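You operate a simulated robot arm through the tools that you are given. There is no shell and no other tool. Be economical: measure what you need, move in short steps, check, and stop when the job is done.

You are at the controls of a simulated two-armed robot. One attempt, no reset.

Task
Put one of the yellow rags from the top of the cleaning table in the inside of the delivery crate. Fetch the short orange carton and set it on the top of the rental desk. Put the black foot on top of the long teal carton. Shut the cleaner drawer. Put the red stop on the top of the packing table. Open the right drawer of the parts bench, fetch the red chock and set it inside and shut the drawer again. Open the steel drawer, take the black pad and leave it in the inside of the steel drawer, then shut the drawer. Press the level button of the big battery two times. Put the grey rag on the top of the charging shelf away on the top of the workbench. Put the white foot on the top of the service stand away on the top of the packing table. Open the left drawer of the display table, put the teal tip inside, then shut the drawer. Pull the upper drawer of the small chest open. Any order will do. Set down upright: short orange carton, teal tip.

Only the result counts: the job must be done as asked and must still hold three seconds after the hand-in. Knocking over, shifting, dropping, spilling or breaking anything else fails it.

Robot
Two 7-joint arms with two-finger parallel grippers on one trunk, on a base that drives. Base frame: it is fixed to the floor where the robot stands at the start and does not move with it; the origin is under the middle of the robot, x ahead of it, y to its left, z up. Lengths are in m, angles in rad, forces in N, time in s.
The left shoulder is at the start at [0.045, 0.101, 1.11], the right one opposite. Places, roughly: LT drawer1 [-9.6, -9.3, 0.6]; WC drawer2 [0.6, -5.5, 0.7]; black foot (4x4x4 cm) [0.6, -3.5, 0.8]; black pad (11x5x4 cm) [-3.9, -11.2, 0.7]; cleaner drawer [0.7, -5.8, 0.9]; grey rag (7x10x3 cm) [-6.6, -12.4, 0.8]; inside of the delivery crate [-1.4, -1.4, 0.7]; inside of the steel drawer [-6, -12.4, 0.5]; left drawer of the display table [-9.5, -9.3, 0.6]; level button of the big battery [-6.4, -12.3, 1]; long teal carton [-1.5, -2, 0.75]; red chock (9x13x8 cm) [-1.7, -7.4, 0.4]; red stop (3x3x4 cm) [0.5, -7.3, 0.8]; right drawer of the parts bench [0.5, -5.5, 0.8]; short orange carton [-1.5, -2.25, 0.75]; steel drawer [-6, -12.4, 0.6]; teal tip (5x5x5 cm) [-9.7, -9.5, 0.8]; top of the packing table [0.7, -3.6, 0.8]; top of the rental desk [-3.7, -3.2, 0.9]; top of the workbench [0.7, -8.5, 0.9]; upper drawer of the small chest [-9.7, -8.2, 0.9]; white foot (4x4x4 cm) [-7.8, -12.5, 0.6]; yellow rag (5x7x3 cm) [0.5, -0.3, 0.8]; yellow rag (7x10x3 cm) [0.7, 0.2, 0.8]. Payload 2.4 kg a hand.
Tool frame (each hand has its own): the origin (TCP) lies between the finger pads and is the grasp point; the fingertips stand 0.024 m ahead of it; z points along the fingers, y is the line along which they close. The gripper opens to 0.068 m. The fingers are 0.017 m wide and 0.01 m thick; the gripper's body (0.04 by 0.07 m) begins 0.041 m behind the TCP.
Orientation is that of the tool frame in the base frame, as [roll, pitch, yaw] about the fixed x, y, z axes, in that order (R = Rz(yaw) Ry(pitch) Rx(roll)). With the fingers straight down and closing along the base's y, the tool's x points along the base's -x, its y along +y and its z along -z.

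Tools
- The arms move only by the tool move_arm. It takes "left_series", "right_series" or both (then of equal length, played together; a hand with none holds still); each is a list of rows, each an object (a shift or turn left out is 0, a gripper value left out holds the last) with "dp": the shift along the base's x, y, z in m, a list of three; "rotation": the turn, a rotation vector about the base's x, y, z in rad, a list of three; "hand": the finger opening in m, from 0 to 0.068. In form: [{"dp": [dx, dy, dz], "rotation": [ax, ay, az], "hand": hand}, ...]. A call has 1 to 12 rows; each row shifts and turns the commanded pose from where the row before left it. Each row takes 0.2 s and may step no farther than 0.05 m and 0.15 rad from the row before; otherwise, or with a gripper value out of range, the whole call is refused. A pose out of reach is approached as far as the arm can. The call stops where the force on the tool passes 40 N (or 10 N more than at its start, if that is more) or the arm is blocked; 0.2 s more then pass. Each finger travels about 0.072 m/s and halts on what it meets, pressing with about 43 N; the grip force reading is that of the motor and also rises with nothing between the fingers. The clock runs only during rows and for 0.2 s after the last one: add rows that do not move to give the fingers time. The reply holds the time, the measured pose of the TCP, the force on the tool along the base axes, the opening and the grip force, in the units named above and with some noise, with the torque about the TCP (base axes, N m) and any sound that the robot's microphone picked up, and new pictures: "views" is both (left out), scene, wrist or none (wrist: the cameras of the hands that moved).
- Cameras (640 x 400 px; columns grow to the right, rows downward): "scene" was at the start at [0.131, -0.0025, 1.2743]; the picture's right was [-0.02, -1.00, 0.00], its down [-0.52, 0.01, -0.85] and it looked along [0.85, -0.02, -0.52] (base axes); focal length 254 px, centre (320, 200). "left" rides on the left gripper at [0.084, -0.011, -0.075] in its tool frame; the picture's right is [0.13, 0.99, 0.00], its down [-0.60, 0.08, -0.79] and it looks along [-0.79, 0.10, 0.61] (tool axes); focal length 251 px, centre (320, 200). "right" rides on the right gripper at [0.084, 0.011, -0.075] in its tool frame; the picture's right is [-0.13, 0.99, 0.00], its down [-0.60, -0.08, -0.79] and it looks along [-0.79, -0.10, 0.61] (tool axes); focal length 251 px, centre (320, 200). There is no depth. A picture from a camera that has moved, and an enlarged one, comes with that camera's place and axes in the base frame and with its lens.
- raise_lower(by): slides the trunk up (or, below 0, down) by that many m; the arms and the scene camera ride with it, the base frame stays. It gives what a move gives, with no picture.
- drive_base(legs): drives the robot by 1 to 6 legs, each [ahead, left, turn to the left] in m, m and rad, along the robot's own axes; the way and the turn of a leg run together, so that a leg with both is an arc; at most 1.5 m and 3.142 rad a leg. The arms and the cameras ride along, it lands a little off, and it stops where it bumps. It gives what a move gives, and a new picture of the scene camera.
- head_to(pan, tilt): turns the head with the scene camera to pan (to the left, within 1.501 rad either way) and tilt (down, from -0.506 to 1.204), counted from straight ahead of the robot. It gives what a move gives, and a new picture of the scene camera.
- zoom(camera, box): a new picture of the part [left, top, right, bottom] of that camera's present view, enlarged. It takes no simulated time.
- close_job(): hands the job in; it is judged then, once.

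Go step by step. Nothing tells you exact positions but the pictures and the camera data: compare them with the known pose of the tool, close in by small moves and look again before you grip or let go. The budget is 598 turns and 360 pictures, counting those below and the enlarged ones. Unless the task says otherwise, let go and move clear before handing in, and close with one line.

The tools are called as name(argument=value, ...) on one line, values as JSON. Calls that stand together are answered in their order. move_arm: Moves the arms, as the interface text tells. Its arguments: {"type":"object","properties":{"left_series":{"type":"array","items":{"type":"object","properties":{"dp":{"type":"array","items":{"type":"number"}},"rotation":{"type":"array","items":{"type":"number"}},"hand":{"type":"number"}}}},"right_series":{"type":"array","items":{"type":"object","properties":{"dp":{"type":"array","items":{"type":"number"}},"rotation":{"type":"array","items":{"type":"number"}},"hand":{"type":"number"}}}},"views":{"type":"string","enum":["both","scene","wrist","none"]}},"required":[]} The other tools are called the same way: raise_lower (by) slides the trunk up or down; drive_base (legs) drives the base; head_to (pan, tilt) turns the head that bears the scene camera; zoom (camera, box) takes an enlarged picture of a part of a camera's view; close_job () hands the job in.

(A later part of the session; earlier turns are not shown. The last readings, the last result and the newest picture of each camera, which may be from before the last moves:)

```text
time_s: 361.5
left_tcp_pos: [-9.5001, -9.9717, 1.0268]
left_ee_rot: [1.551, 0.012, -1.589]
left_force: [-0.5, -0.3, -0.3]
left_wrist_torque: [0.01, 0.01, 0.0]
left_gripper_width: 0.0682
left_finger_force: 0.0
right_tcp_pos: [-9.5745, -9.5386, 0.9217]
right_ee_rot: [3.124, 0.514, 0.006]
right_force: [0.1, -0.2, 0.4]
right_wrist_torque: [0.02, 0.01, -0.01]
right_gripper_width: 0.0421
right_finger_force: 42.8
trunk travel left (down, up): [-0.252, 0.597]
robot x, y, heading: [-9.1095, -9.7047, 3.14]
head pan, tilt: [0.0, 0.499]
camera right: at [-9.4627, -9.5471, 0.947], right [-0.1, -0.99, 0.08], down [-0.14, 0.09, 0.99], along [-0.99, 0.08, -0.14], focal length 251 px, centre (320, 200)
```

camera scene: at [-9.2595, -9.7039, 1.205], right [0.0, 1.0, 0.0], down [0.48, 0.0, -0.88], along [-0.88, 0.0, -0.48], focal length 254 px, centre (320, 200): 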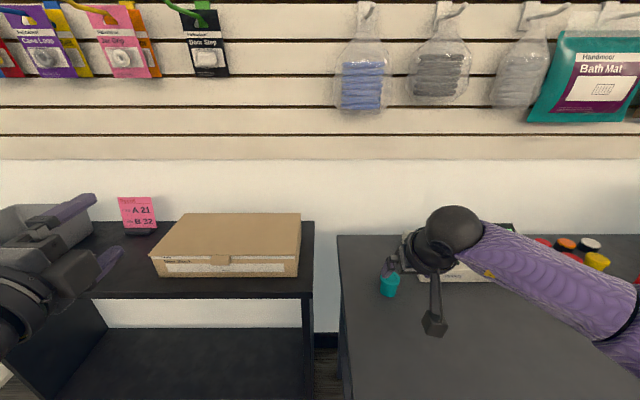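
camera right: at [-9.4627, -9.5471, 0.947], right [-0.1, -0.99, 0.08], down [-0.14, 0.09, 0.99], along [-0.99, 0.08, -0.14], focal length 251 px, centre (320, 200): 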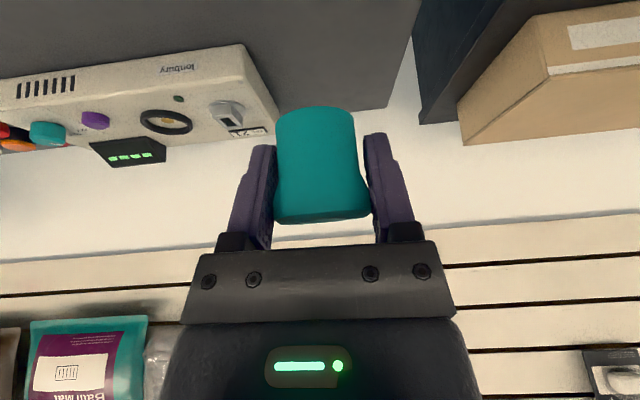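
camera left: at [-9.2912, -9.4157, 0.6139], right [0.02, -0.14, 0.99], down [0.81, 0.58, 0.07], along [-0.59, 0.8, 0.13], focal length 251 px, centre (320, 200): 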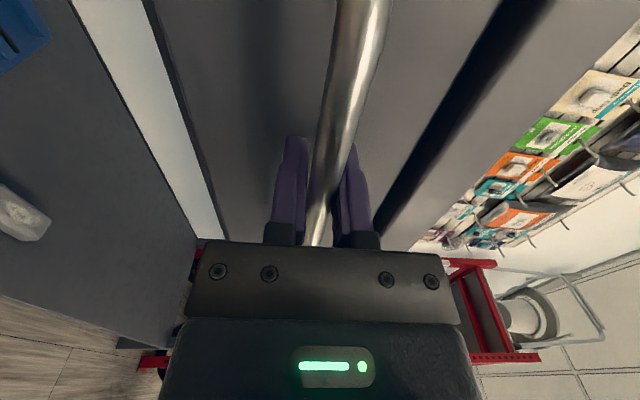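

Tip held. Return to the drawer position and lower again.

drive_base(legs=[[-0.3, 0, 0], [0, -0.64, 0]])

move_arm(left_series=[{"dp": [0, 0, -0.04]}, {"dp": [0, 0, -0.04]}, {"dp": [0, 0, -0.04]}, {"dp": [0, 0, -0.04]}, {"dp": [0, 0, -0.04]}, {}], right_series=[{"dp": [0, 0, 0.03]}, {"dp": [0, 0, 0.03]}, {"dp": [0.02, 0, 0.03]}, {"dp": [0.02, 0, 0]}, {}, {}], views="none")

raise_lower(by=-0.2)

move_arm(left_series=[{}])

```text
time_s: 366.8
left_tcp_pos: [-9.1931, -9.3276, 1.025]
left_ee_rot: [1.55, 0.013, -1.595]
left_force: [0.3, -0.1, 0.0]
left_wrist_torque: [0.04, 0.0, -0.04]
left_gripper_width: 0.068
left_finger_force: 0.0
right_tcp_pos: [-9.2681, -8.8949, 0.9222]
right_ee_rot: [3.124, 0.514, 0.004]
right_force: [0.3, 0.7, -0.3]
right_wrist_torque: [0.05, -0.01, 0.01]
right_gripper_width: 0.0419
right_finger_force: 43.3
trunk travel left (down, up): [-0.252, 0.597]
robot x, y, heading: [-8.8017, -9.06, 3.138]
head pan, tilt: [0.0, 0.499]
camera scene: at [-8.9527, -9.0607, 1.205], right [0.01, 1.0, 0.0], down [0.48, 0.0, -0.88], along [-0.88, 0.01, -0.48], focal length 254 px, centre (320, 200)
```

scene: 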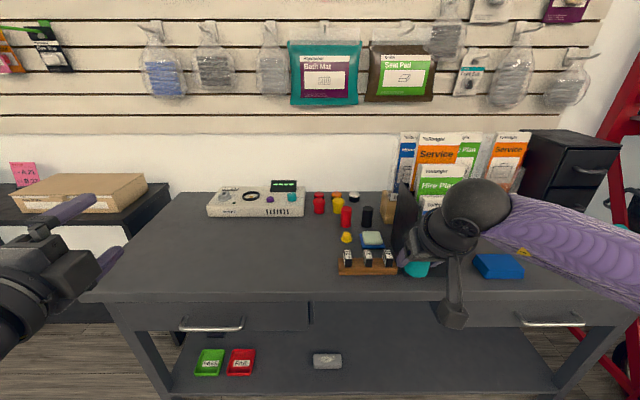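

```text
time_s: 368.2
left_tcp_pos: [-9.1926, -9.3262, 0.825]
left_ee_rot: [1.551, 0.01, -1.595]
left_force: [-0.2, 0.0, -0.4]
left_wrist_torque: [0.01, 0.01, -0.01]
left_gripper_width: 0.0677
left_finger_force: 0.0
right_tcp_pos: [-9.2259, -8.8949, 1.0124]
right_ee_rot: [3.125, 0.513, 0.004]
right_force: [0.2, -0.1, -0.8]
right_wrist_torque: [-0.01, 0.0, -0.03]
right_gripper_width: 0.0421
right_finger_force: 42.8
trunk travel left (down, up): [-0.252, 0.597]
robot x, y, heading: [-8.8011, -9.0617, 3.138]
head pan, tilt: [0.0, 0.499]
```

```text
time_s: 370.3
left_tcp_pos: [-9.193, -9.328, 0.6258]
left_ee_rot: [1.55, 0.01, -1.594]
left_force: [0.1, 0.8, -0.5]
left_wrist_torque: [0.01, -0.02, 0.03]
left_gripper_width: 0.0679
left_finger_force: 0.0
right_tcp_pos: [-9.2271, -8.8934, 0.8124]
right_ee_rot: [3.123, 0.515, 0.005]
right_force: [0.1, 0.6, 0.0]
right_wrist_torque: [-0.01, 0.01, -0.03]
right_gripper_width: 0.0416
right_finger_force: 42.8
trunk travel left (down, up): [-0.052, 0.797]
robot x, y, heading: [-8.7972, -9.063, 3.14]
head pan, tilt: [0.0, 0.499]
```

```text
time_s: 370.7
left_tcp_pos: [-9.193, -9.3271, 0.6265]
left_ee_rot: [1.549, 0.012, -1.596]
left_force: [1.0, -0.9, 1.2]
left_wrist_torque: [0.02, -0.01, 0.03]
left_gripper_width: 0.0682
left_finger_force: 0.1
right_tcp_pos: [-9.2279, -8.8947, 0.8124]
right_ee_rot: [3.125, 0.512, 0.006]
right_force: [0.4, -0.9, -0.1]
right_wrist_torque: [-0.01, 0.01, -0.01]
right_gripper_width: 0.0417
right_finger_force: 42.7
trunk travel left (down, up): [-0.052, 0.797]
robot x, y, heading: [-8.7988, -9.0593, 3.137]
head pan, tilt: [0.0, 0.499]
camera scene: at [-9.0128, -9.0603, 0.9993], right [0.01, 1.0, 0.0], down [0.48, 0.0, -0.88], along [-0.88, 0.01, -0.48], focal length 254 px, centre (320, 200)
camera left: at [-9.1212, -9.4128, 0.6122], right [0.02, -0.14, 0.99], down [0.81, 0.58, 0.07], along [-0.59, 0.8, 0.12], focal length 251 px, centre (320, 200)
```

scene: 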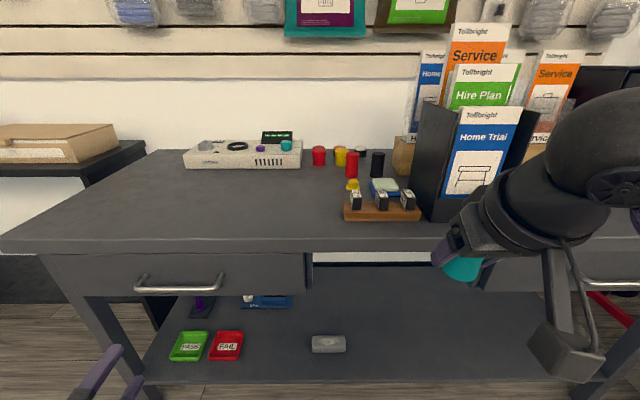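
left: 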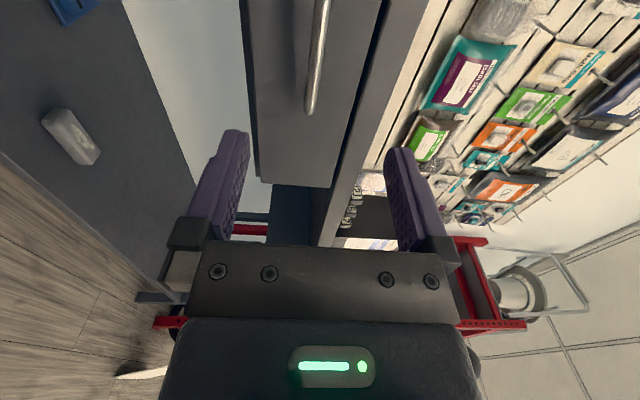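

Re-grip the handle as before and pull.

move_arm(left_series=[{"dp": [-0.04, -0.002, 0]}, {"dp": [-0.04, 0, 0.001]}, {"dp": [-0.04, 0, 0]}, {"dp": [-0.03, 0, 0]}, {"dp": [-0.018, 0, 0]}, {"hand": 0}, {"hand": 0}, {"hand": 0}, {"hand": 0}, {"hand": 0}], views="none")

move_arm(left_series=[{"dp": [0.01, 0, 0]}, {"dp": [0.02, 0, 0]}, {"dp": [0.02, 0, 0]}, {"dp": [0.02, 0, 0]}, {"dp": [0.02, 0, 0]}, {"dp": [0.02, 0, 0]}, {}], views="none")

drive_base(legs=[[-0.1, 0, 0]])

```text
time_s: 372.9
left_tcp_pos: [-9.3595, -9.3287, 0.6275]
left_ee_rot: [1.55, 0.011, -1.596]
left_force: [-0.5, 1.1, -2.7]
left_wrist_torque: [-0.4, 0.03, 0.1]
left_gripper_width: 0.0116
left_finger_force: 32.1
right_tcp_pos: [-9.2289, -8.8946, 0.8129]
right_ee_rot: [3.122, 0.513, 0.005]
right_force: [-1.2, -0.5, 0.5]
right_wrist_torque: [0.01, 0.02, 0.01]
right_gripper_width: 0.0415
right_finger_force: 42.8
trunk travel left (down, up): [-0.052, 0.797]
robot x, y, heading: [-8.7971, -9.0549, 3.132]
head pan, tilt: [0.0, 0.499]
```

```text
time_s: 374.5
left_tcp_pos: [-9.2509, -9.3291, 0.6273]
left_ee_rot: [1.549, 0.013, -1.596]
left_force: [-0.4, 2.5, 12.5]
left_wrist_torque: [-0.41, -0.14, -0.64]
left_gripper_width: 0.0114
left_finger_force: 32.8
right_tcp_pos: [-9.2275, -8.8955, 0.8128]
right_ee_rot: [3.123, 0.516, 0.006]
right_force: [-0.4, -0.4, 0.2]
right_wrist_torque: [0.04, -0.01, -0.03]
right_gripper_width: 0.0418
right_finger_force: 43.3
trunk travel left (down, up): [-0.052, 0.797]
robot x, y, heading: [-8.799, -9.0633, 3.134]
head pan, tilt: [0.0, 0.499]
```

```text
time_s: 375.7
left_tcp_pos: [-9.1501, -9.3293, 0.6283]
left_ee_rot: [1.547, 0.011, -1.597]
left_force: [2.3, 7.2, 10.9]
left_wrist_torque: [-0.36, -0.09, 0.35]
left_gripper_width: 0.0117
left_finger_force: 32.1
right_tcp_pos: [-9.125, -8.8945, 0.8124]
right_ee_rot: [3.121, 0.513, 0.003]
right_force: [0.2, -0.4, -0.8]
right_wrist_torque: [-0.02, 0.01, -0.01]
right_gripper_width: 0.0413
right_finger_force: 43.2
trunk travel left (down, up): [-0.052, 0.797]
robot x, y, heading: [-8.7011, -9.0613, 3.133]
head pan, tilt: [0.0, 0.499]
camera scene: at [-8.9102, -9.0598, 0.9994], right [0.01, 1.0, 0.0], down [0.48, 0.0, -0.88], along [-0.88, 0.01, -0.48], focal length 254 px, centre (320, 200)
```

scene: 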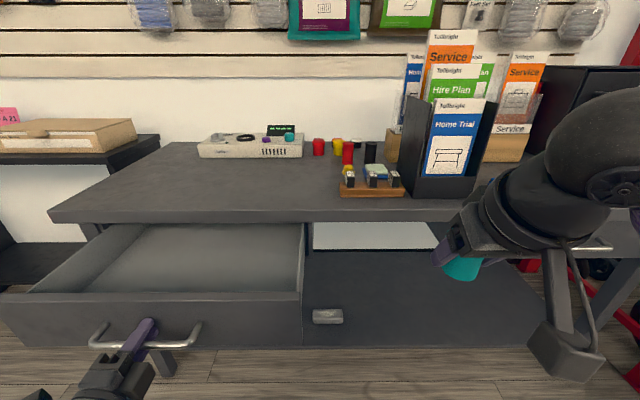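

I pull the drawer a few cm further so the hand with its camera fits inside.

drive_base(legs=[[-0.06, 0, 0]])

```text
time_s: 376.7
left_tcp_pos: [-9.0891, -9.3287, 0.6279]
left_ee_rot: [1.545, 0.01, -1.598]
left_force: [2.7, 7.0, 9.1]
left_wrist_torque: [-0.37, -0.07, -0.23]
left_gripper_width: 0.0119
left_finger_force: 32.2
right_tcp_pos: [-9.0639, -8.8943, 0.813]
right_ee_rot: [3.123, 0.513, 0.005]
right_force: [-0.6, 0.4, -1.1]
right_wrist_torque: [0.01, 0.04, 0.03]
right_gripper_width: 0.0418
right_finger_force: 43.0
trunk travel left (down, up): [-0.052, 0.797]
robot x, y, heading: [-8.6368, -9.0588, 3.135]
head pan, tilt: [0.0, 0.499]
camera scene: at [-8.8503, -9.0603, 0.9994], right [0.01, 1.0, 0.0], down [0.48, 0.0, -0.88], along [-0.88, 0.01, -0.48], focal length 254 px, centre (320, 200)
```

scene: 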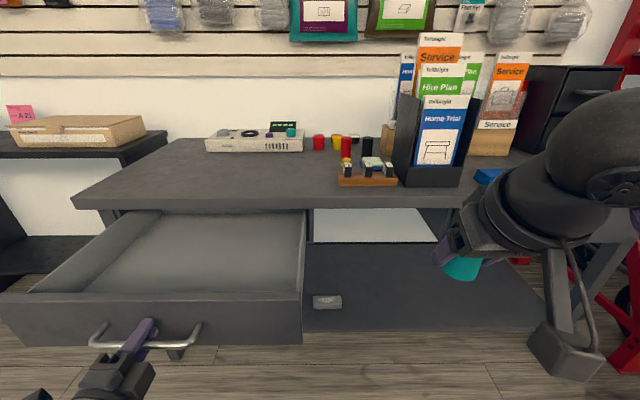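

Open 0.27 m now. Release, back away, and move so that the right hand lines up with the drawer.

move_arm(left_series=[{"hand": 0.068}, {"hand": 0.068}, {"hand": 0.068}, {"hand": 0.068}, {"dp": [0.04, 0, 0]}, {"dp": [0.04, 0, 0]}], views="none")

drive_base(legs=[[-0.15, 0, 0]])

raise_lower(by=0.14)

drive_base(legs=[[0, 0.385, 0.006]])

```text
time_s: 378.1
left_tcp_pos: [-9.0088, -9.3288, 0.6274]
left_ee_rot: [1.548, 0.01, -1.599]
left_force: [-0.4, 0.1, -0.8]
left_wrist_torque: [0.03, 0.01, -0.04]
left_gripper_width: 0.0681
left_finger_force: 0.0
right_tcp_pos: [-9.0657, -8.8958, 0.8123]
right_ee_rot: [3.124, 0.514, 0.005]
right_force: [-0.7, -0.2, -1.2]
right_wrist_torque: [-0.02, -0.02, -0.01]
right_gripper_width: 0.0415
right_finger_force: 43.7
trunk travel left (down, up): [-0.052, 0.797]
robot x, y, heading: [-8.6371, -9.062, 3.134]
head pan, tilt: [0.0, 0.499]
```

```text
time_s: 379.4
left_tcp_pos: [-8.8597, -9.3296, 0.6279]
left_ee_rot: [1.549, 0.013, -1.601]
left_force: [0.9, 0.2, -0.2]
left_wrist_torque: [0.01, 0.01, -0.01]
left_gripper_width: 0.0676
left_finger_force: 0.1
right_tcp_pos: [-8.9159, -8.8964, 0.8124]
right_ee_rot: [3.123, 0.512, 0.002]
right_force: [0.2, 0.0, 0.7]
right_wrist_torque: [0.03, 0.01, 0.0]
right_gripper_width: 0.0412
right_finger_force: 43.2
trunk travel left (down, up): [-0.052, 0.797]
robot x, y, heading: [-8.4877, -9.061, 3.131]
head pan, tilt: [0.0, 0.499]
camera scene: at [-8.7017, -9.0619, 0.9992], right [0.01, 1.0, 0.0], down [0.48, 0.0, -0.88], along [-0.88, 0.01, -0.48], focal length 254 px, centre (320, 200)
```

scene: 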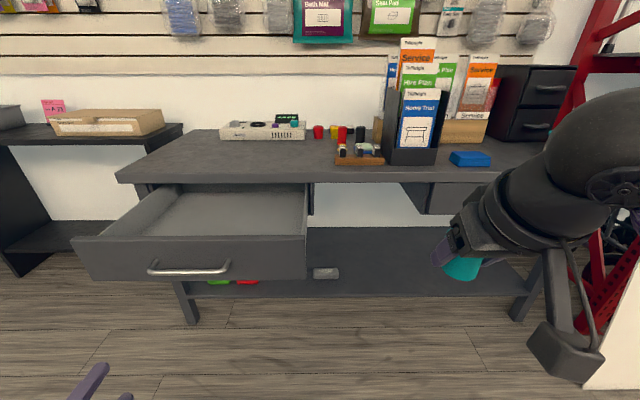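

```text
time_s: 381.1
left_tcp_pos: [-8.86, -9.3298, 0.7672]
left_ee_rot: [1.55, 0.011, -1.6]
left_force: [-0.2, -0.2, -0.5]
left_wrist_torque: [-0.02, -0.03, 0.01]
left_gripper_width: 0.0678
left_finger_force: 0.0
right_tcp_pos: [-8.9148, -8.8972, 0.9515]
right_ee_rot: [3.124, 0.514, 0.002]
right_force: [-0.1, 0.8, -0.9]
right_wrist_torque: [-0.03, 0.01, 0.03]
right_gripper_width: 0.0412
right_finger_force: 42.9
trunk travel left (down, up): [-0.192, 0.657]
robot x, y, heading: [-8.4873, -9.06, 3.129]
head pan, tilt: [0.0, 0.499]
```

```text
time_s: 383.5
left_tcp_pos: [-8.8637, -9.716, 0.7681]
left_ee_rot: [1.546, 0.011, -1.6]
left_force: [0.1, 0.2, 0.0]
left_wrist_torque: [-0.01, -0.01, 0.03]
left_gripper_width: 0.0679
left_finger_force: 0.1
right_tcp_pos: [-8.9196, -9.2813, 0.9514]
right_ee_rot: [3.125, 0.513, 0.0]
right_force: [-0.5, -0.9, -0.2]
right_wrist_torque: [-0.02, -0.04, 0.06]
right_gripper_width: 0.0414
right_finger_force: 43.1
trunk travel left (down, up): [-0.192, 0.657]
robot x, y, heading: [-8.4919, -9.4524, 3.133]
head pan, tilt: [0.0, 0.499]
camera scene: at [-8.6603, -9.4481, 1.1438], right [0.01, 1.0, 0.0], down [0.48, 0.0, -0.88], along [-0.88, 0.01, -0.48], focal length 254 px, centre (320, 200)
```

scene: 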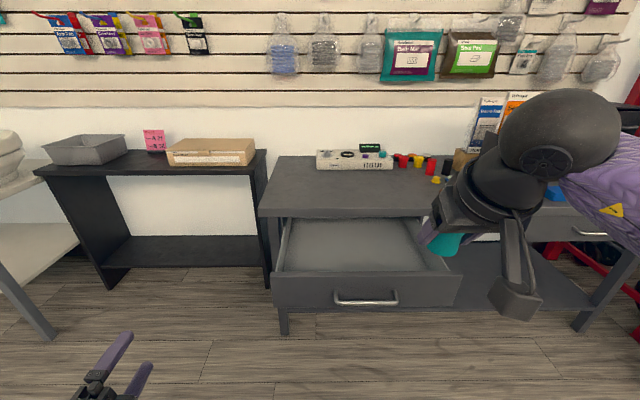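

drive_base(legs=[[0.33, 0, 0.008]])

move_arm(right_series=[{"dp": [-0.02, 0, -0.04]}, {"dp": [-0.01, 0, -0.04]}, {"dp": [0, 0, -0.04]}, {"dp": [0, 0, -0.03]}, {}])

```text
time_s: 385.8
left_tcp_pos: [-9.2018, -9.7169, 0.7677]
left_ee_rot: [1.549, 0.011, -1.592]
left_force: [0.0, -0.3, -0.4]
left_wrist_torque: [0.01, -0.01, -0.01]
left_gripper_width: 0.0679
left_finger_force: 0.0
right_tcp_pos: [-9.2616, -9.2848, 0.9521]
right_ee_rot: [3.124, 0.513, 0.009]
right_force: [-0.3, 0.4, -1.8]
right_wrist_torque: [-0.02, -0.01, 0.01]
right_gripper_width: 0.0409
right_finger_force: 42.9
trunk travel left (down, up): [-0.192, 0.657]
robot x, y, heading: [-8.836, -9.4506, -3.136]
head pan, tilt: [0.0, 0.499]
camera scene: at [-9.0017, -9.4482, 1.1439], right [0.0, 1.0, 0.0], down [0.48, 0.0, -0.88], along [-0.88, 0.0, -0.48], focal length 254 px, centre (320, 200)
```

scene: 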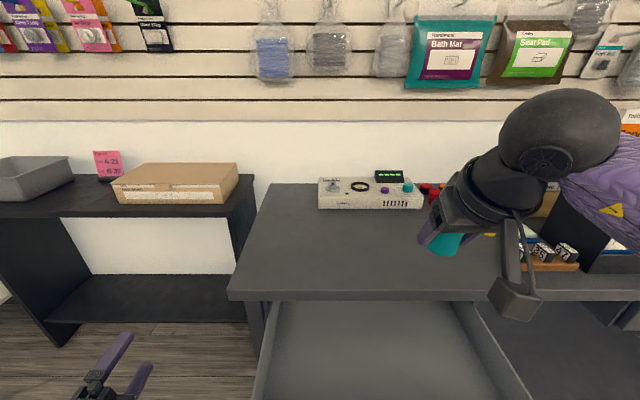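

```text
time_s: 387.0
left_tcp_pos: [-9.203, -9.7166, 0.7659]
left_ee_rot: [1.546, 0.012, -1.591]
left_force: [0.7, 0.0, 0.2]
left_wrist_torque: [-0.02, 0.01, -0.01]
left_gripper_width: 0.0681
left_finger_force: 0.0
right_tcp_pos: [-9.2896, -9.284, 0.802]
right_ee_rot: [3.126, 0.513, 0.01]
right_force: [0.0, 0.3, -0.5]
right_wrist_torque: [0.04, -0.02, 0.04]
right_gripper_width: 0.0409
right_finger_force: 43.1
trunk travel left (down, up): [-0.192, 0.657]
robot x, y, heading: [-8.8326, -9.4472, -3.142]
head pan, tilt: [0.0, 0.499]
camera scene: at [-9.0018, -9.4482, 1.1439], right [0.0, 1.0, 0.0], down [0.48, 0.0, -0.88], along [-0.88, 0.0, -0.48], focal length 254 px, centre (320, 200)
camera right: at [-9.1791, -9.2923, 0.8258], right [-0.09, -0.99, 0.08], down [-0.14, 0.09, 0.99], along [-0.99, 0.08, -0.15], focal length 251 px, centre (320, 200)
```

scene: 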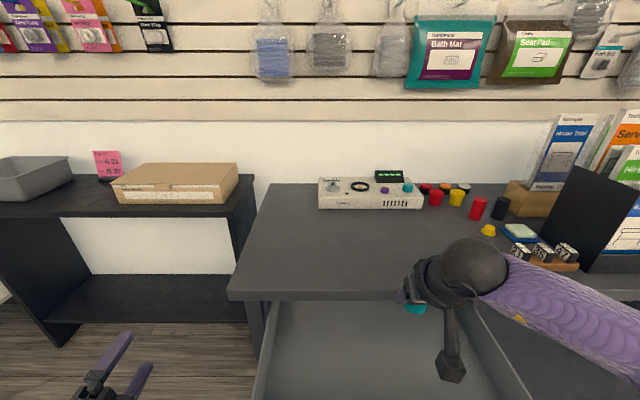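
right: 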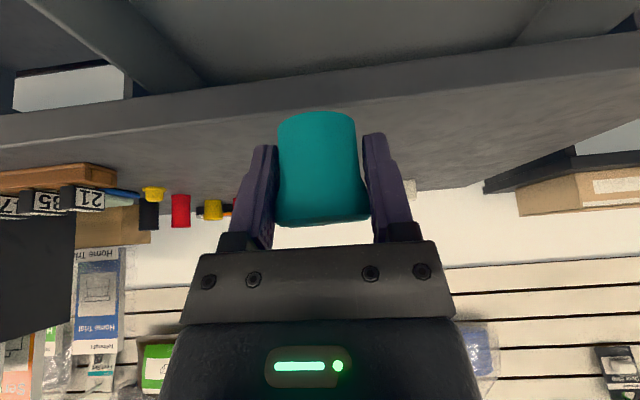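

move_arm(right_series=[{"dp": [0.005, 0, -0.04]}, {"dp": [0.0, 0, -0.04]}, {"dp": [0, 0, -0.03]}, {"dp": [0, 0, -0.02]}, {}])

```text
time_s: 388.2
left_tcp_pos: [-9.2035, -9.7175, 0.7678]
left_ee_rot: [1.549, 0.011, -1.592]
left_force: [0.1, -0.5, -0.7]
left_wrist_torque: [0.02, 0.0, 0.06]
left_gripper_width: 0.0681
left_finger_force: 0.0
right_tcp_pos: [-9.2875, -9.2822, 0.672]
right_ee_rot: [3.124, 0.513, 0.012]
right_force: [-0.4, 0.1, -0.3]
right_wrist_torque: [0.02, 0.0, 0.01]
right_gripper_width: 0.0407
right_finger_force: 43.2
trunk travel left (down, up): [-0.192, 0.657]
robot x, y, heading: [-8.8315, -9.4489, -3.142]
head pan, tilt: [0.0, 0.499]
camera scene: at [-9.0017, -9.4482, 1.1439], right [0.0, 1.0, 0.0], down [0.48, 0.0, -0.88], along [-0.88, 0.0, -0.48], focal length 254 px, centre (320, 200)
camera right: at [-9.1754, -9.2908, 0.6959], right [-0.09, -0.99, 0.08], down [-0.14, 0.09, 0.99], along [-0.99, 0.08, -0.15], focal length 251 px, centre (320, 200)
```

scene: 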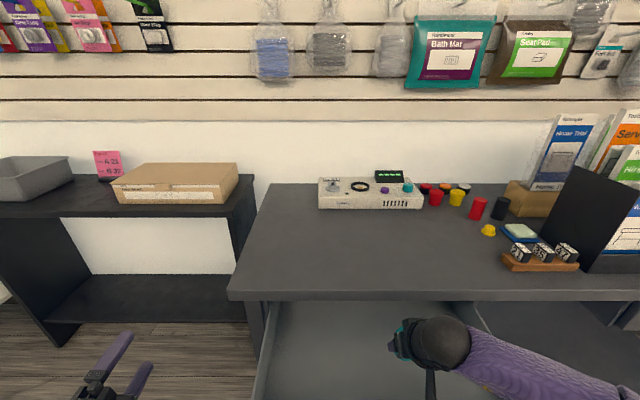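
right: 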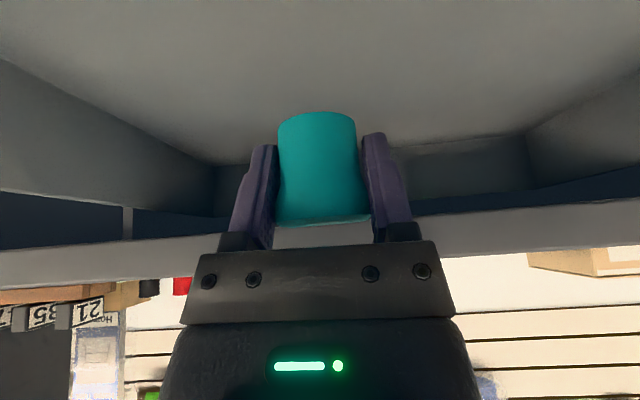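

move_arm(right_series=[{"dp": [0, 0, -0.015]}, {"dp": [0, 0, -0.01]}, {"dp": [0, 0, -0.01]}, {"dp": [0, 0, -0.01]}, {"dp": [0, 0, -0.01]}, {"dp": [0, 0, -0.01]}, {}])

```text
time_s: 389.8
left_tcp_pos: [-9.2031, -9.7165, 0.7677]
left_ee_rot: [1.546, 0.011, -1.59]
left_force: [-0.1, -0.6, -0.4]
left_wrist_torque: [0.01, 0.04, 0.01]
left_gripper_width: 0.0681
left_finger_force: 0.1
right_tcp_pos: [-9.2867, -9.2836, 0.6062]
right_ee_rot: [3.124, 0.514, 0.011]
right_force: [-0.1, 0.4, 0.3]
right_wrist_torque: [0.02, -0.03, 0.01]
right_gripper_width: 0.0406
right_finger_force: 43.3
trunk travel left (down, up): [-0.192, 0.657]
robot x, y, heading: [-8.832, -9.4467, -3.145]
head pan, tilt: [0.0, 0.499]
camera scene: at [-9.0017, -9.4482, 1.1439], right [0.0, 1.0, 0.0], down [0.48, 0.0, -0.88], along [-0.88, 0.0, -0.48], focal length 254 px, centre (320, 200)
camera right: at [-9.1751, -9.2916, 0.6312], right [-0.09, -0.99, 0.08], down [-0.14, 0.09, 0.99], along [-0.99, 0.08, -0.15], focal length 251 px, centre (320, 200)
```

scene: 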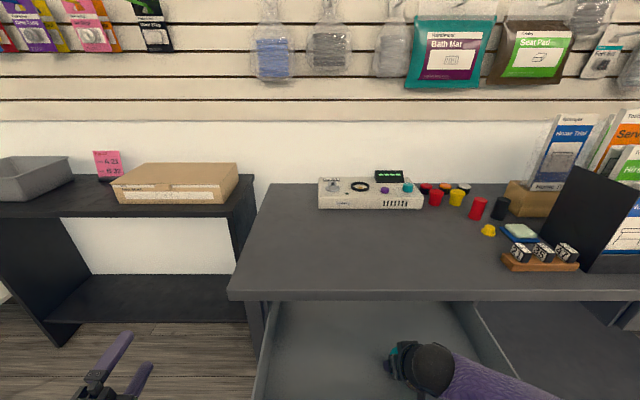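
right: 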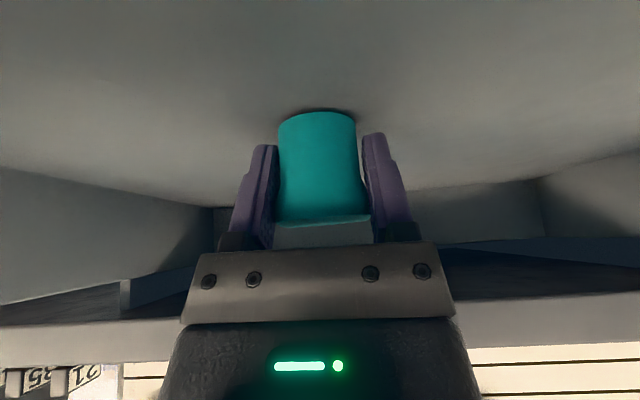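

move_arm(right_series=[{"dp": [0, 0, -0.005]}, {"dp": [0, 0, -0.005]}, {"dp": [0, 0, -0.005]}, {"dp": [0, 0, -0.005]}, {"dp": [0, 0, -0.005]}, {}], views="wrist")

```text
time_s: 390.4
left_tcp_pos: [-9.2017, -9.7183, 0.7683]
left_ee_rot: [1.547, 0.01, -1.591]
left_force: [0.0, 0.1, 0.4]
left_wrist_torque: [-0.01, -0.03, 0.02]
left_gripper_width: 0.0678
left_finger_force: 0.0
right_tcp_pos: [-9.2919, -9.2828, 0.6026]
right_ee_rot: [3.121, 0.534, 0.009]
right_force: [-2.7, 1.4, 22.0]
right_wrist_torque: [0.21, -0.08, -0.02]
right_gripper_width: 0.0404
right_finger_force: 43.1
trunk travel left (down, up): [-0.192, 0.657]
robot x, y, heading: [-8.836, -9.4446, 3.14]
head pan, tilt: [0.0, 0.499]
stopped in row 3 (right hand): the force on the tool passed its limit at 47 N (the readings are from after the stop); the commanded pose is now the measured one
camera right: at [-9.1795, -9.2913, 0.6255], right [-0.09, -0.99, 0.08], down [-0.12, 0.09, 0.99], along [-0.99, 0.08, -0.13], focal length 251 px, centre (320, 200)
```

right: 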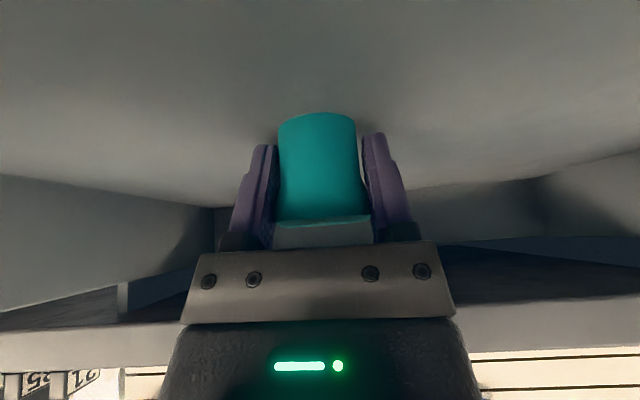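

Contact with drawer floor. Release and retreat.

move_arm(right_series=[{"dp": [0, 0, 0.002], "rotation": [0, -0.02, 0]}, {"hand": 0.068}, {"hand": 0.068}, {"hand": 0.068}, {"dp": [0.012, 0, 0.025]}, {"dp": [0.01, 0, 0.04]}, {"dp": [0, 0, 0.05]}, {"dp": [0, 0, 0.05]}, {"dp": [0, 0, 0.05]}, {"dp": [0, 0, 0.05]}, {}])

```text
time_s: 392.8
left_tcp_pos: [-9.2017, -9.717, 0.768]
left_ee_rot: [1.546, 0.011, -1.593]
left_force: [0.1, 0.6, -0.1]
left_wrist_torque: [-0.02, 0.0, 0.01]
left_gripper_width: 0.068
left_finger_force: 0.1
right_tcp_pos: [-9.2683, -9.284, 0.8686]
right_ee_rot: [3.122, 0.503, 0.008]
right_force: [-0.3, -0.1, -0.1]
right_wrist_torque: [-0.04, 0.01, 0.0]
right_gripper_width: 0.0681
right_finger_force: 0.1
trunk travel left (down, up): [-0.192, 0.657]
robot x, y, heading: [-8.8369, -9.4479, 3.145]
head pan, tilt: [0.0, 0.499]
camera scene: at [-9.0016, -9.4481, 1.1438], right [0.0, 1.0, 0.0], down [0.48, 0.0, -0.88], along [-0.88, 0.0, -0.48], focal length 254 px, centre (320, 200)
camera right: at [-9.157, -9.2916, 0.8934], right [-0.09, -0.99, 0.08], down [-0.15, 0.09, 0.98], along [-0.98, 0.08, -0.15], focal length 251 px, centre (320, 200)
```

scene: 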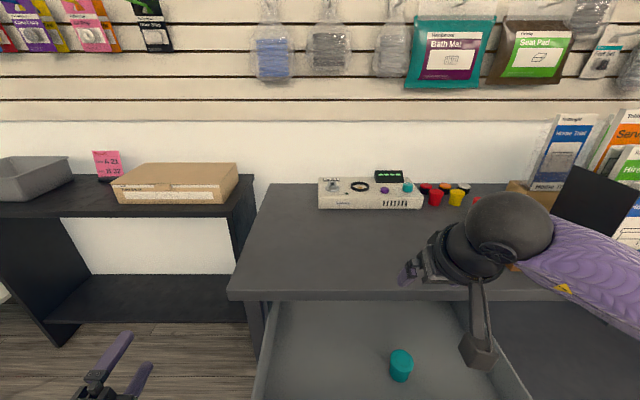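
right: 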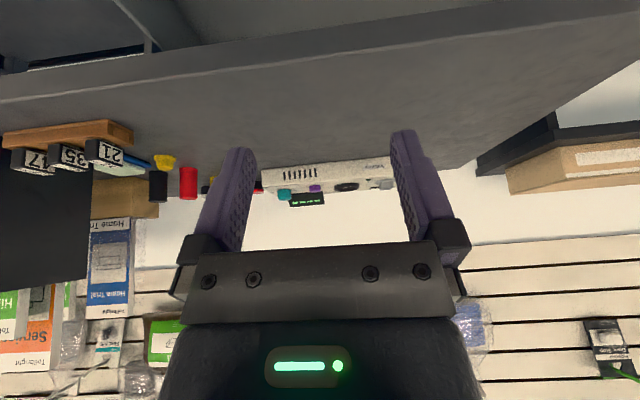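

The tip stands upright in the drawer. Now I go back to the handle with the left hand to shut it gently.

drive_base(legs=[[-0.25, 0, 0], [0, -0.39, 0]])

raise_lower(by=-0.14)

drive_base(legs=[[0.06, 0, 0]])

```text
time_s: 396.7
left_tcp_pos: [-8.9528, -9.3259, 0.767]
left_ee_rot: [1.548, 0.011, -1.595]
left_force: [-0.4, -0.7, -0.3]
left_wrist_torque: [0.03, 0.0, -0.04]
left_gripper_width: 0.068
left_finger_force: 0.1
right_tcp_pos: [-9.0182, -8.8919, 0.8685]
right_ee_rot: [3.124, 0.505, 0.005]
right_force: [-0.8, 0.3, 0.3]
right_wrist_torque: [0.0, -0.01, 0.05]
right_gripper_width: 0.0681
right_finger_force: 0.0
trunk travel left (down, up): [-0.192, 0.657]
robot x, y, heading: [-8.5826, -9.0581, 3.141]
head pan, tilt: [0.0, 0.499]
camera scene: at [-8.7516, -9.0571, 1.1439], right [0.0, 1.0, 0.0], down [0.48, 0.0, -0.88], along [-0.88, 0.0, -0.48], focal length 254 px, centre (320, 200)
```

scene: 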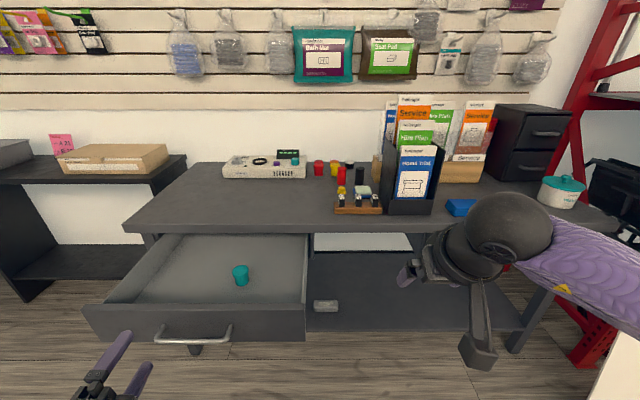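

```text
time_s: 398.4
left_tcp_pos: [-8.9533, -9.3265, 0.628]
left_ee_rot: [1.549, 0.012, -1.595]
left_force: [0.4, -0.3, 0.8]
left_wrist_torque: [0.01, 0.0, -0.01]
left_gripper_width: 0.0679
left_finger_force: 0.0
right_tcp_pos: [-9.0187, -8.8911, 0.7285]
right_ee_rot: [3.123, 0.506, 0.007]
right_force: [0.0, -0.5, 0.3]
right_wrist_torque: [-0.03, 0.02, 0.0]
right_gripper_width: 0.068
right_finger_force: 0.1
trunk travel left (down, up): [-0.052, 0.797]
robot x, y, heading: [-8.5864, -9.0543, 3.139]
head pan, tilt: [0.0, 0.499]
```

```text
time_s: 399.3
left_tcp_pos: [-9.0126, -9.3256, 0.6271]
left_ee_rot: [1.547, 0.009, -1.595]
left_force: [0.6, -0.1, -0.2]
left_wrist_torque: [0.01, -0.02, 0.02]
left_gripper_width: 0.0678
left_finger_force: 0.1
right_tcp_pos: [-9.0776, -8.8905, 0.7272]
right_ee_rot: [3.122, 0.506, 0.005]
right_force: [0.0, 1.0, -0.2]
right_wrist_torque: [-0.02, 0.0, 0.0]
right_gripper_width: 0.0681
right_finger_force: 0.0
trunk travel left (down, up): [-0.052, 0.797]
robot x, y, heading: [-8.6488, -9.0527, 3.134]
head pan, tilt: [0.0, 0.499]
camera scene: at [-8.8562, -9.0567, 0.9993], right [0.0, 1.0, 0.0], down [0.48, 0.0, -0.88], along [-0.88, 0.0, -0.48], focal length 254 px, centre (320, 200)
```

scene: 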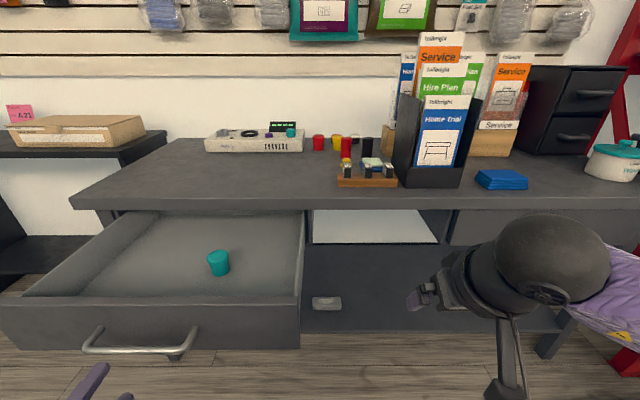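

move_arm(left_series=[{"dp": [-0.03, -0.003, 0]}, {"dp": [-0.03, 0, 0]}, {"dp": [-0.014, 0, 0]}, {"hand": 0}, {"hand": 0}, {"hand": 0}, {"hand": 0}, {"hand": 0}], views="none")

move_arm(left_series=[{"dp": [-0.01, 0, 0]}, {"dp": [-0.014, 0, 0]}, {"dp": [-0.014, 0, 0]}, {"dp": [-0.014, 0, 0]}, {"dp": [-0.014, 0, 0]}, {"dp": [-0.014, 0, 0]}, {"dp": [-0.014, 0, 0]}, {"dp": [-0.014, 0, 0]}, {"dp": [-0.014, 0, 0]}, {"dp": [-0.014, 0, 0]}, {"dp": [-0.01, 0, 0]}, {}], views="scene")

```text
time_s: 401.1
left_tcp_pos: [-9.0867, -9.329, 0.628]
left_ee_rot: [1.547, 0.01, -1.592]
left_force: [-3.0, -1.9, 5.5]
left_wrist_torque: [-0.46, -0.06, -0.08]
left_gripper_width: 0.0114
left_finger_force: 32.3
right_tcp_pos: [-9.0784, -8.8912, 0.7284]
right_ee_rot: [3.121, 0.506, 0.007]
right_force: [-0.2, 0.8, 0.4]
right_wrist_torque: [-0.04, -0.05, 0.02]
right_gripper_width: 0.0678
right_finger_force: 0.0
trunk travel left (down, up): [-0.052, 0.797]
robot x, y, heading: [-8.6437, -9.0602, 3.14]
head pan, tilt: [0.0, 0.499]
```

```text
time_s: 403.7
left_tcp_pos: [-9.2323, -9.329, 0.629]
left_ee_rot: [1.547, 0.011, -1.592]
left_force: [0.1, -16.9, 16.1]
left_wrist_torque: [-0.43, -0.17, 0.13]
left_gripper_width: 0.0119
left_finger_force: 31.8
right_tcp_pos: [-9.0761, -8.8917, 0.7292]
right_ee_rot: [3.123, 0.508, 0.007]
right_force: [-0.6, -0.2, 0.1]
right_wrist_torque: [-0.01, 0.0, -0.05]
right_gripper_width: 0.0678
right_finger_force: 0.0
trunk travel left (down, up): [-0.052, 0.797]
robot x, y, heading: [-8.6453, -9.0593, 3.138]
head pan, tilt: [0.0, 0.499]
camera scene: at [-8.8552, -9.0574, 0.9996], right [0.0, 1.0, 0.0], down [0.48, 0.0, -0.88], along [-0.88, 0.0, -0.48], focal length 254 px, centre (320, 200)
```

scene: 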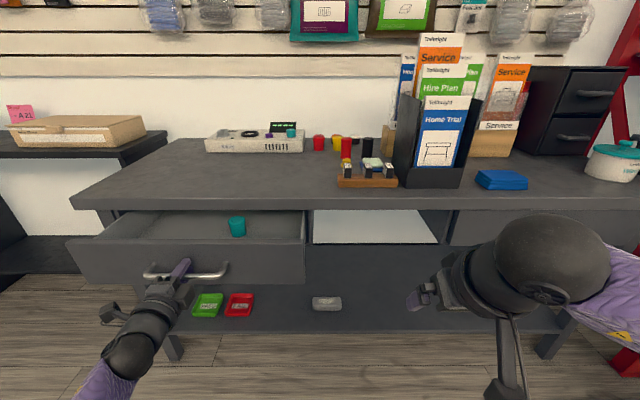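

drive_base(legs=[[0.1, 0, 0]])

move_arm(left_series=[{"dp": [-0.01, 0, 0]}, {"dp": [-0.01, 0, 0]}, {"dp": [-0.01, 0, 0]}, {"dp": [-0.008, 0, 0]}, {"dp": [-0.006, 0, 0]}], views="scene")

```text
time_s: 404.9
left_tcp_pos: [-9.332, -9.3292, 0.6277]
left_ee_rot: [1.545, 0.011, -1.593]
left_force: [-1.6, -20.7, 17.6]
left_wrist_torque: [-0.42, -0.18, -0.31]
left_gripper_width: 0.0119
left_finger_force: 32.3
right_tcp_pos: [-9.1771, -8.8924, 0.7277]
right_ee_rot: [3.123, 0.506, 0.006]
right_force: [0.4, 0.5, 0.5]
right_wrist_torque: [-0.01, 0.03, 0.01]
right_gripper_width: 0.068
right_finger_force: 0.0
trunk travel left (down, up): [-0.052, 0.797]
robot x, y, heading: [-8.7447, -9.0565, 3.135]
head pan, tilt: [0.0, 0.499]
camera scene: at [-8.9558, -9.0573, 0.9996], right [0.0, 1.0, 0.0], down [0.48, 0.0, -0.88], along [-0.88, 0.0, -0.48], focal length 254 px, centre (320, 200)
```

scene: 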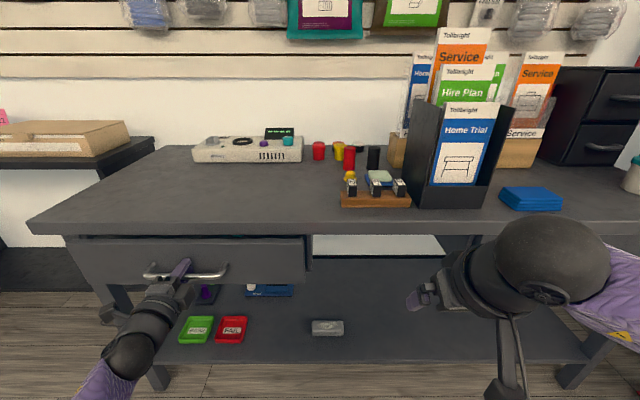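

```text
time_s: 405.9
left_tcp_pos: [-9.3664, -9.3285, 0.628]
left_ee_rot: [1.546, 0.008, -1.593]
left_force: [30.9, 7.0, 15.1]
left_wrist_torque: [-0.15, -0.97, 0.06]
left_gripper_width: 0.0119
left_finger_force: 32.7
right_tcp_pos: [-9.1766, -8.8927, 0.7291]
right_ee_rot: [3.12, 0.507, 0.01]
right_force: [-1.3, -0.4, -0.1]
right_wrist_torque: [-0.02, -0.04, -0.05]
right_gripper_width: 0.068
right_finger_force: 0.1
trunk travel left (down, up): [-0.052, 0.797]
robot x, y, heading: [-8.7433, -9.0585, -3.141]
head pan, tilt: [0.0, 0.499]
stopped in row 5 (left hand): the force on the tool passed its limit at 56 N (the readings are from after the stop); the commanded pose is now the measured one
camera scene: at [-8.9528, -9.0562, 1.0001], right [0.0, 1.0, 0.0], down [0.48, 0.0, -0.88], along [-0.88, 0.0, -0.48], focal length 254 px, centre (320, 200)
```

scene: 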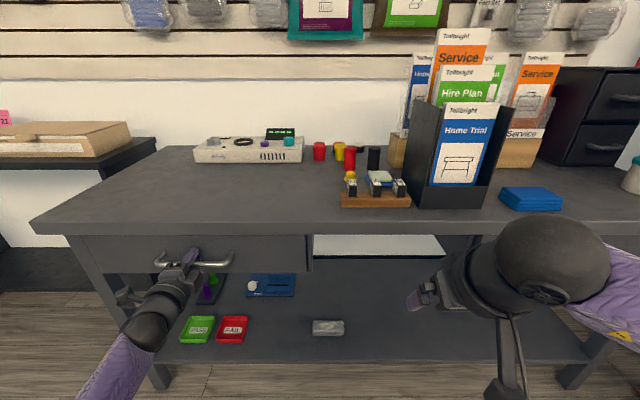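

Drawer fully shut. Release and retreat; then move along to the small chest.

move_arm(left_series=[{"hand": 0.068}, {"hand": 0.068}, {"hand": 0.068}, {"hand": 0.068}, {"dp": [0.04, 0, 0]}, {"dp": [0.04, 0, 0]}, {"dp": [0.04, 0, 0]}], views="none")

drive_base(legs=[[-0.35, 0, 0], [0, -0.9, 0]])

raise_lower(by=0.3)

zoom(camera="scene", box=[0, 0, 640, 400])

```text
time_s: 406.3
left_tcp_pos: [-9.3646, -9.3311, 0.638]
left_ee_rot: [1.525, 0.008, -1.595]
left_force: [36.3, 5.9, 34.9]
left_wrist_torque: [-0.11, -0.18, 0.12]
left_gripper_width: 0.0385
left_finger_force: 0.0
right_tcp_pos: [-9.1749, -8.8929, 0.7315]
right_ee_rot: [3.12, 0.512, 0.01]
right_force: [0.6, 0.1, 0.5]
right_wrist_torque: [0.03, -0.03, 0.02]
right_gripper_width: 0.0681
right_finger_force: 0.0
trunk travel left (down, up): [-0.052, 0.797]
robot x, y, heading: [-8.7424, -9.0594, -3.14]
head pan, tilt: [0.0, 0.499]
stopped in row 2 (left hand): the force on the tool passed its limit at 50 N (the readings are from after the stop); the commanded pose is now the measured one
```

```text
time_s: 412.9
left_tcp_pos: [-9.0284, -8.4462, 0.6278]
left_ee_rot: [1.544, 0.009, -1.58]
left_force: [0.3, 0.0, 0.2]
left_wrist_torque: [0.0, -0.01, 0.02]
left_gripper_width: 0.0676
left_finger_force: 0.0
right_tcp_pos: [-8.8439, -8.0057, 0.7286]
right_ee_rot: [3.122, 0.503, 0.022]
right_force: [-0.4, -0.6, 0.7]
right_wrist_torque: [0.0, 0.03, 0.02]
right_gripper_width: 0.0679
right_finger_force: 0.0
trunk travel left (down, up): [-0.052, 0.797]
robot x, y, heading: [-8.4069, -8.1639, -3.135]
head pan, tilt: [0.0, 0.499]
camera scene: at [-8.6194, -8.1668, 0.9992], right [-0.01, 1.0, 0.0], down [0.48, 0.01, -0.88], along [-0.88, -0.01, -0.48], focal length 254 px, centre (320, 200)
```

scene: 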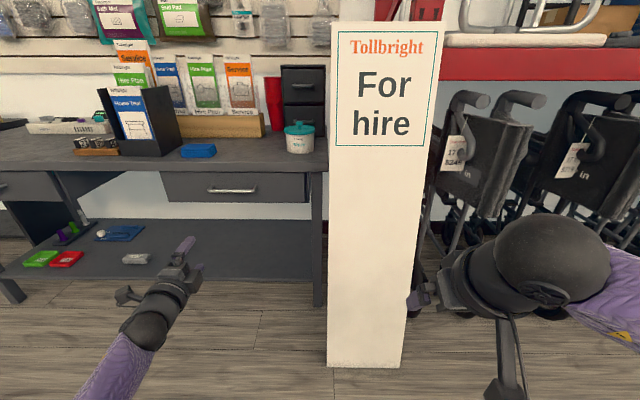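

```text
time_s: 415.9
left_tcp_pos: [-9.0231, -8.4458, 0.9857]
left_ee_rot: [1.445, 0.008, -1.583]
left_force: [0.0, -0.8, 0.4]
left_wrist_torque: [0.01, 0.02, -0.01]
left_gripper_width: 0.0682
left_finger_force: 0.1
right_tcp_pos: [-8.844, -8.0058, 1.0278]
right_ee_rot: [3.122, 0.507, 0.022]
right_force: [-0.1, 0.2, -0.1]
right_wrist_torque: [0.04, 0.03, -0.03]
right_gripper_width: 0.0683
right_finger_force: 0.1
trunk travel left (down, up): [-0.352, 0.497]
robot x, y, heading: [-8.4075, -8.1624, -3.128]
head pan, tilt: [0.0, 0.499]
```

```text
1.00 times, centred on (320, 200) of scene (not enlarged: the box is as wide or as high as the picture)
camera zoom: at [-8.5392, -8.1657, 1.3061], right [-0.01, 1.0, 0.0], down [0.48, 0.01, -0.88], along [-0.88, -0.01, -0.48], focal length 254 px, centre (320, 200)
```

zoom: 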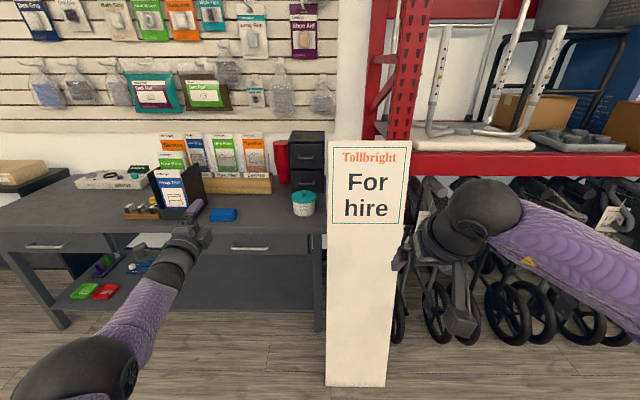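

zoom(camera="scene", box=[0, 120, 340, 320])

```text
1.88 times, centred on (170, 220) of scene
camera zoom: at [-8.5392, -8.1657, 1.3061], right [-0.01, 1.0, 0.0], down [0.48, 0.01, -0.88], along [-0.88, -0.01, -0.48], focal length 477 px, centre (602, 162)
```

zoom: 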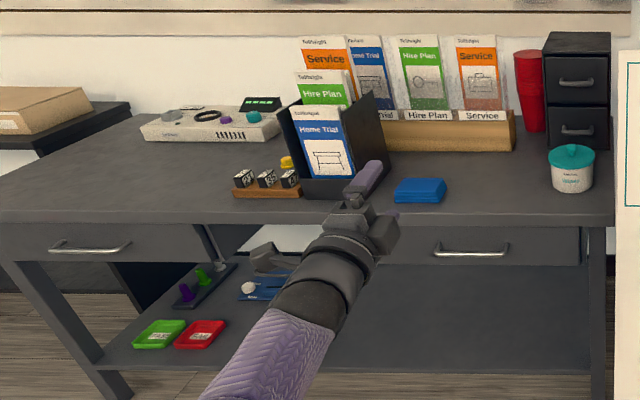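

The left drawer looks closed. The small chest's upper handle triangulates to [-9.666,-8.241,0.918], but the "For hire" board (x≈-9.16, y≈-8.15..-7.94) blocks a straight approach; I'll approach turned ~1 rad to the right from its left side. First tuck the arms.

move_arm(left_series=[{"dp": [0.05, 0, 0]}, {"dp": [0.05, 0, 0]}, {"dp": [0.05, 0, 0]}, {"dp": [0.05, 0, 0]}, {}, {}], right_series=[{"dp": [0.02, 0, 0.045]}, {"dp": [0.02, 0, 0.045]}, {"dp": [0.02, 0, 0.045]}, {"dp": [0.02, 0, 0.045]}, {"dp": [0, 0, 0.045]}, {}], views="none")

drive_base(legs=[[0, 0.4, 0], [0, 0, -1.0]])

```text
time_s: 417.3
left_tcp_pos: [-8.8208, -8.4476, 0.9861]
left_ee_rot: [1.446, 0.007, -1.583]
left_force: [0.3, -0.7, 0.3]
left_wrist_torque: [0.02, 0.0, -0.01]
left_gripper_width: 0.068
left_finger_force: 0.1
right_tcp_pos: [-8.7662, -8.0051, 1.2539]
right_ee_rot: [3.124, 0.504, 0.024]
right_force: [0.0, 0.6, -0.2]
right_wrist_torque: [0.01, 0.02, 0.02]
right_gripper_width: 0.0681
right_finger_force: 0.0
trunk travel left (down, up): [-0.352, 0.497]
robot x, y, heading: [-8.4006, -8.1639, -3.126]
head pan, tilt: [0.0, 0.499]
```

```text
time_s: 422.3
left_tcp_pos: [-8.8645, -8.3722, 0.9854]
left_ee_rot: [1.445, 0.009, -2.575]
left_force: [-0.5, 0.5, 0.3]
left_wrist_torque: [0.0, 0.0, 0.0]
left_gripper_width: 0.068
left_finger_force: 0.0
right_tcp_pos: [-8.4648, -8.1759, 1.2531]
right_ee_rot: [3.122, 0.503, -0.968]
right_force: [-0.6, 0.6, 0.4]
right_wrist_torque: [-0.02, -0.02, -0.01]
right_gripper_width: 0.068
right_finger_force: 0.1
trunk travel left (down, up): [-0.352, 0.497]
robot x, y, heading: [-8.3993, -8.5661, 2.161]
head pan, tilt: [0.0, 0.499]
camera scene: at [-8.4752, -8.4572, 1.3062], right [0.83, 0.56, 0.0], down [0.27, -0.4, -0.88], along [-0.49, 0.73, -0.48], focal length 254 px, centre (320, 200)
```

scene: 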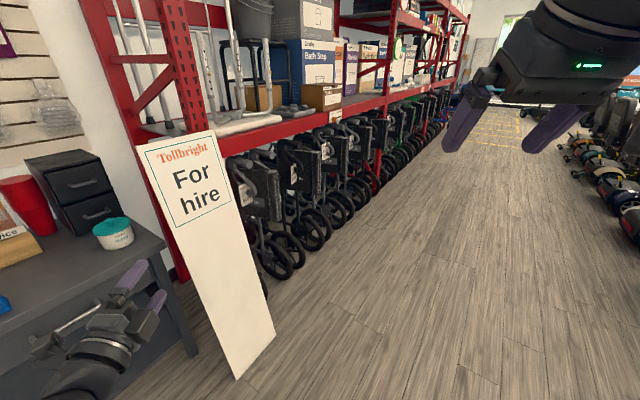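

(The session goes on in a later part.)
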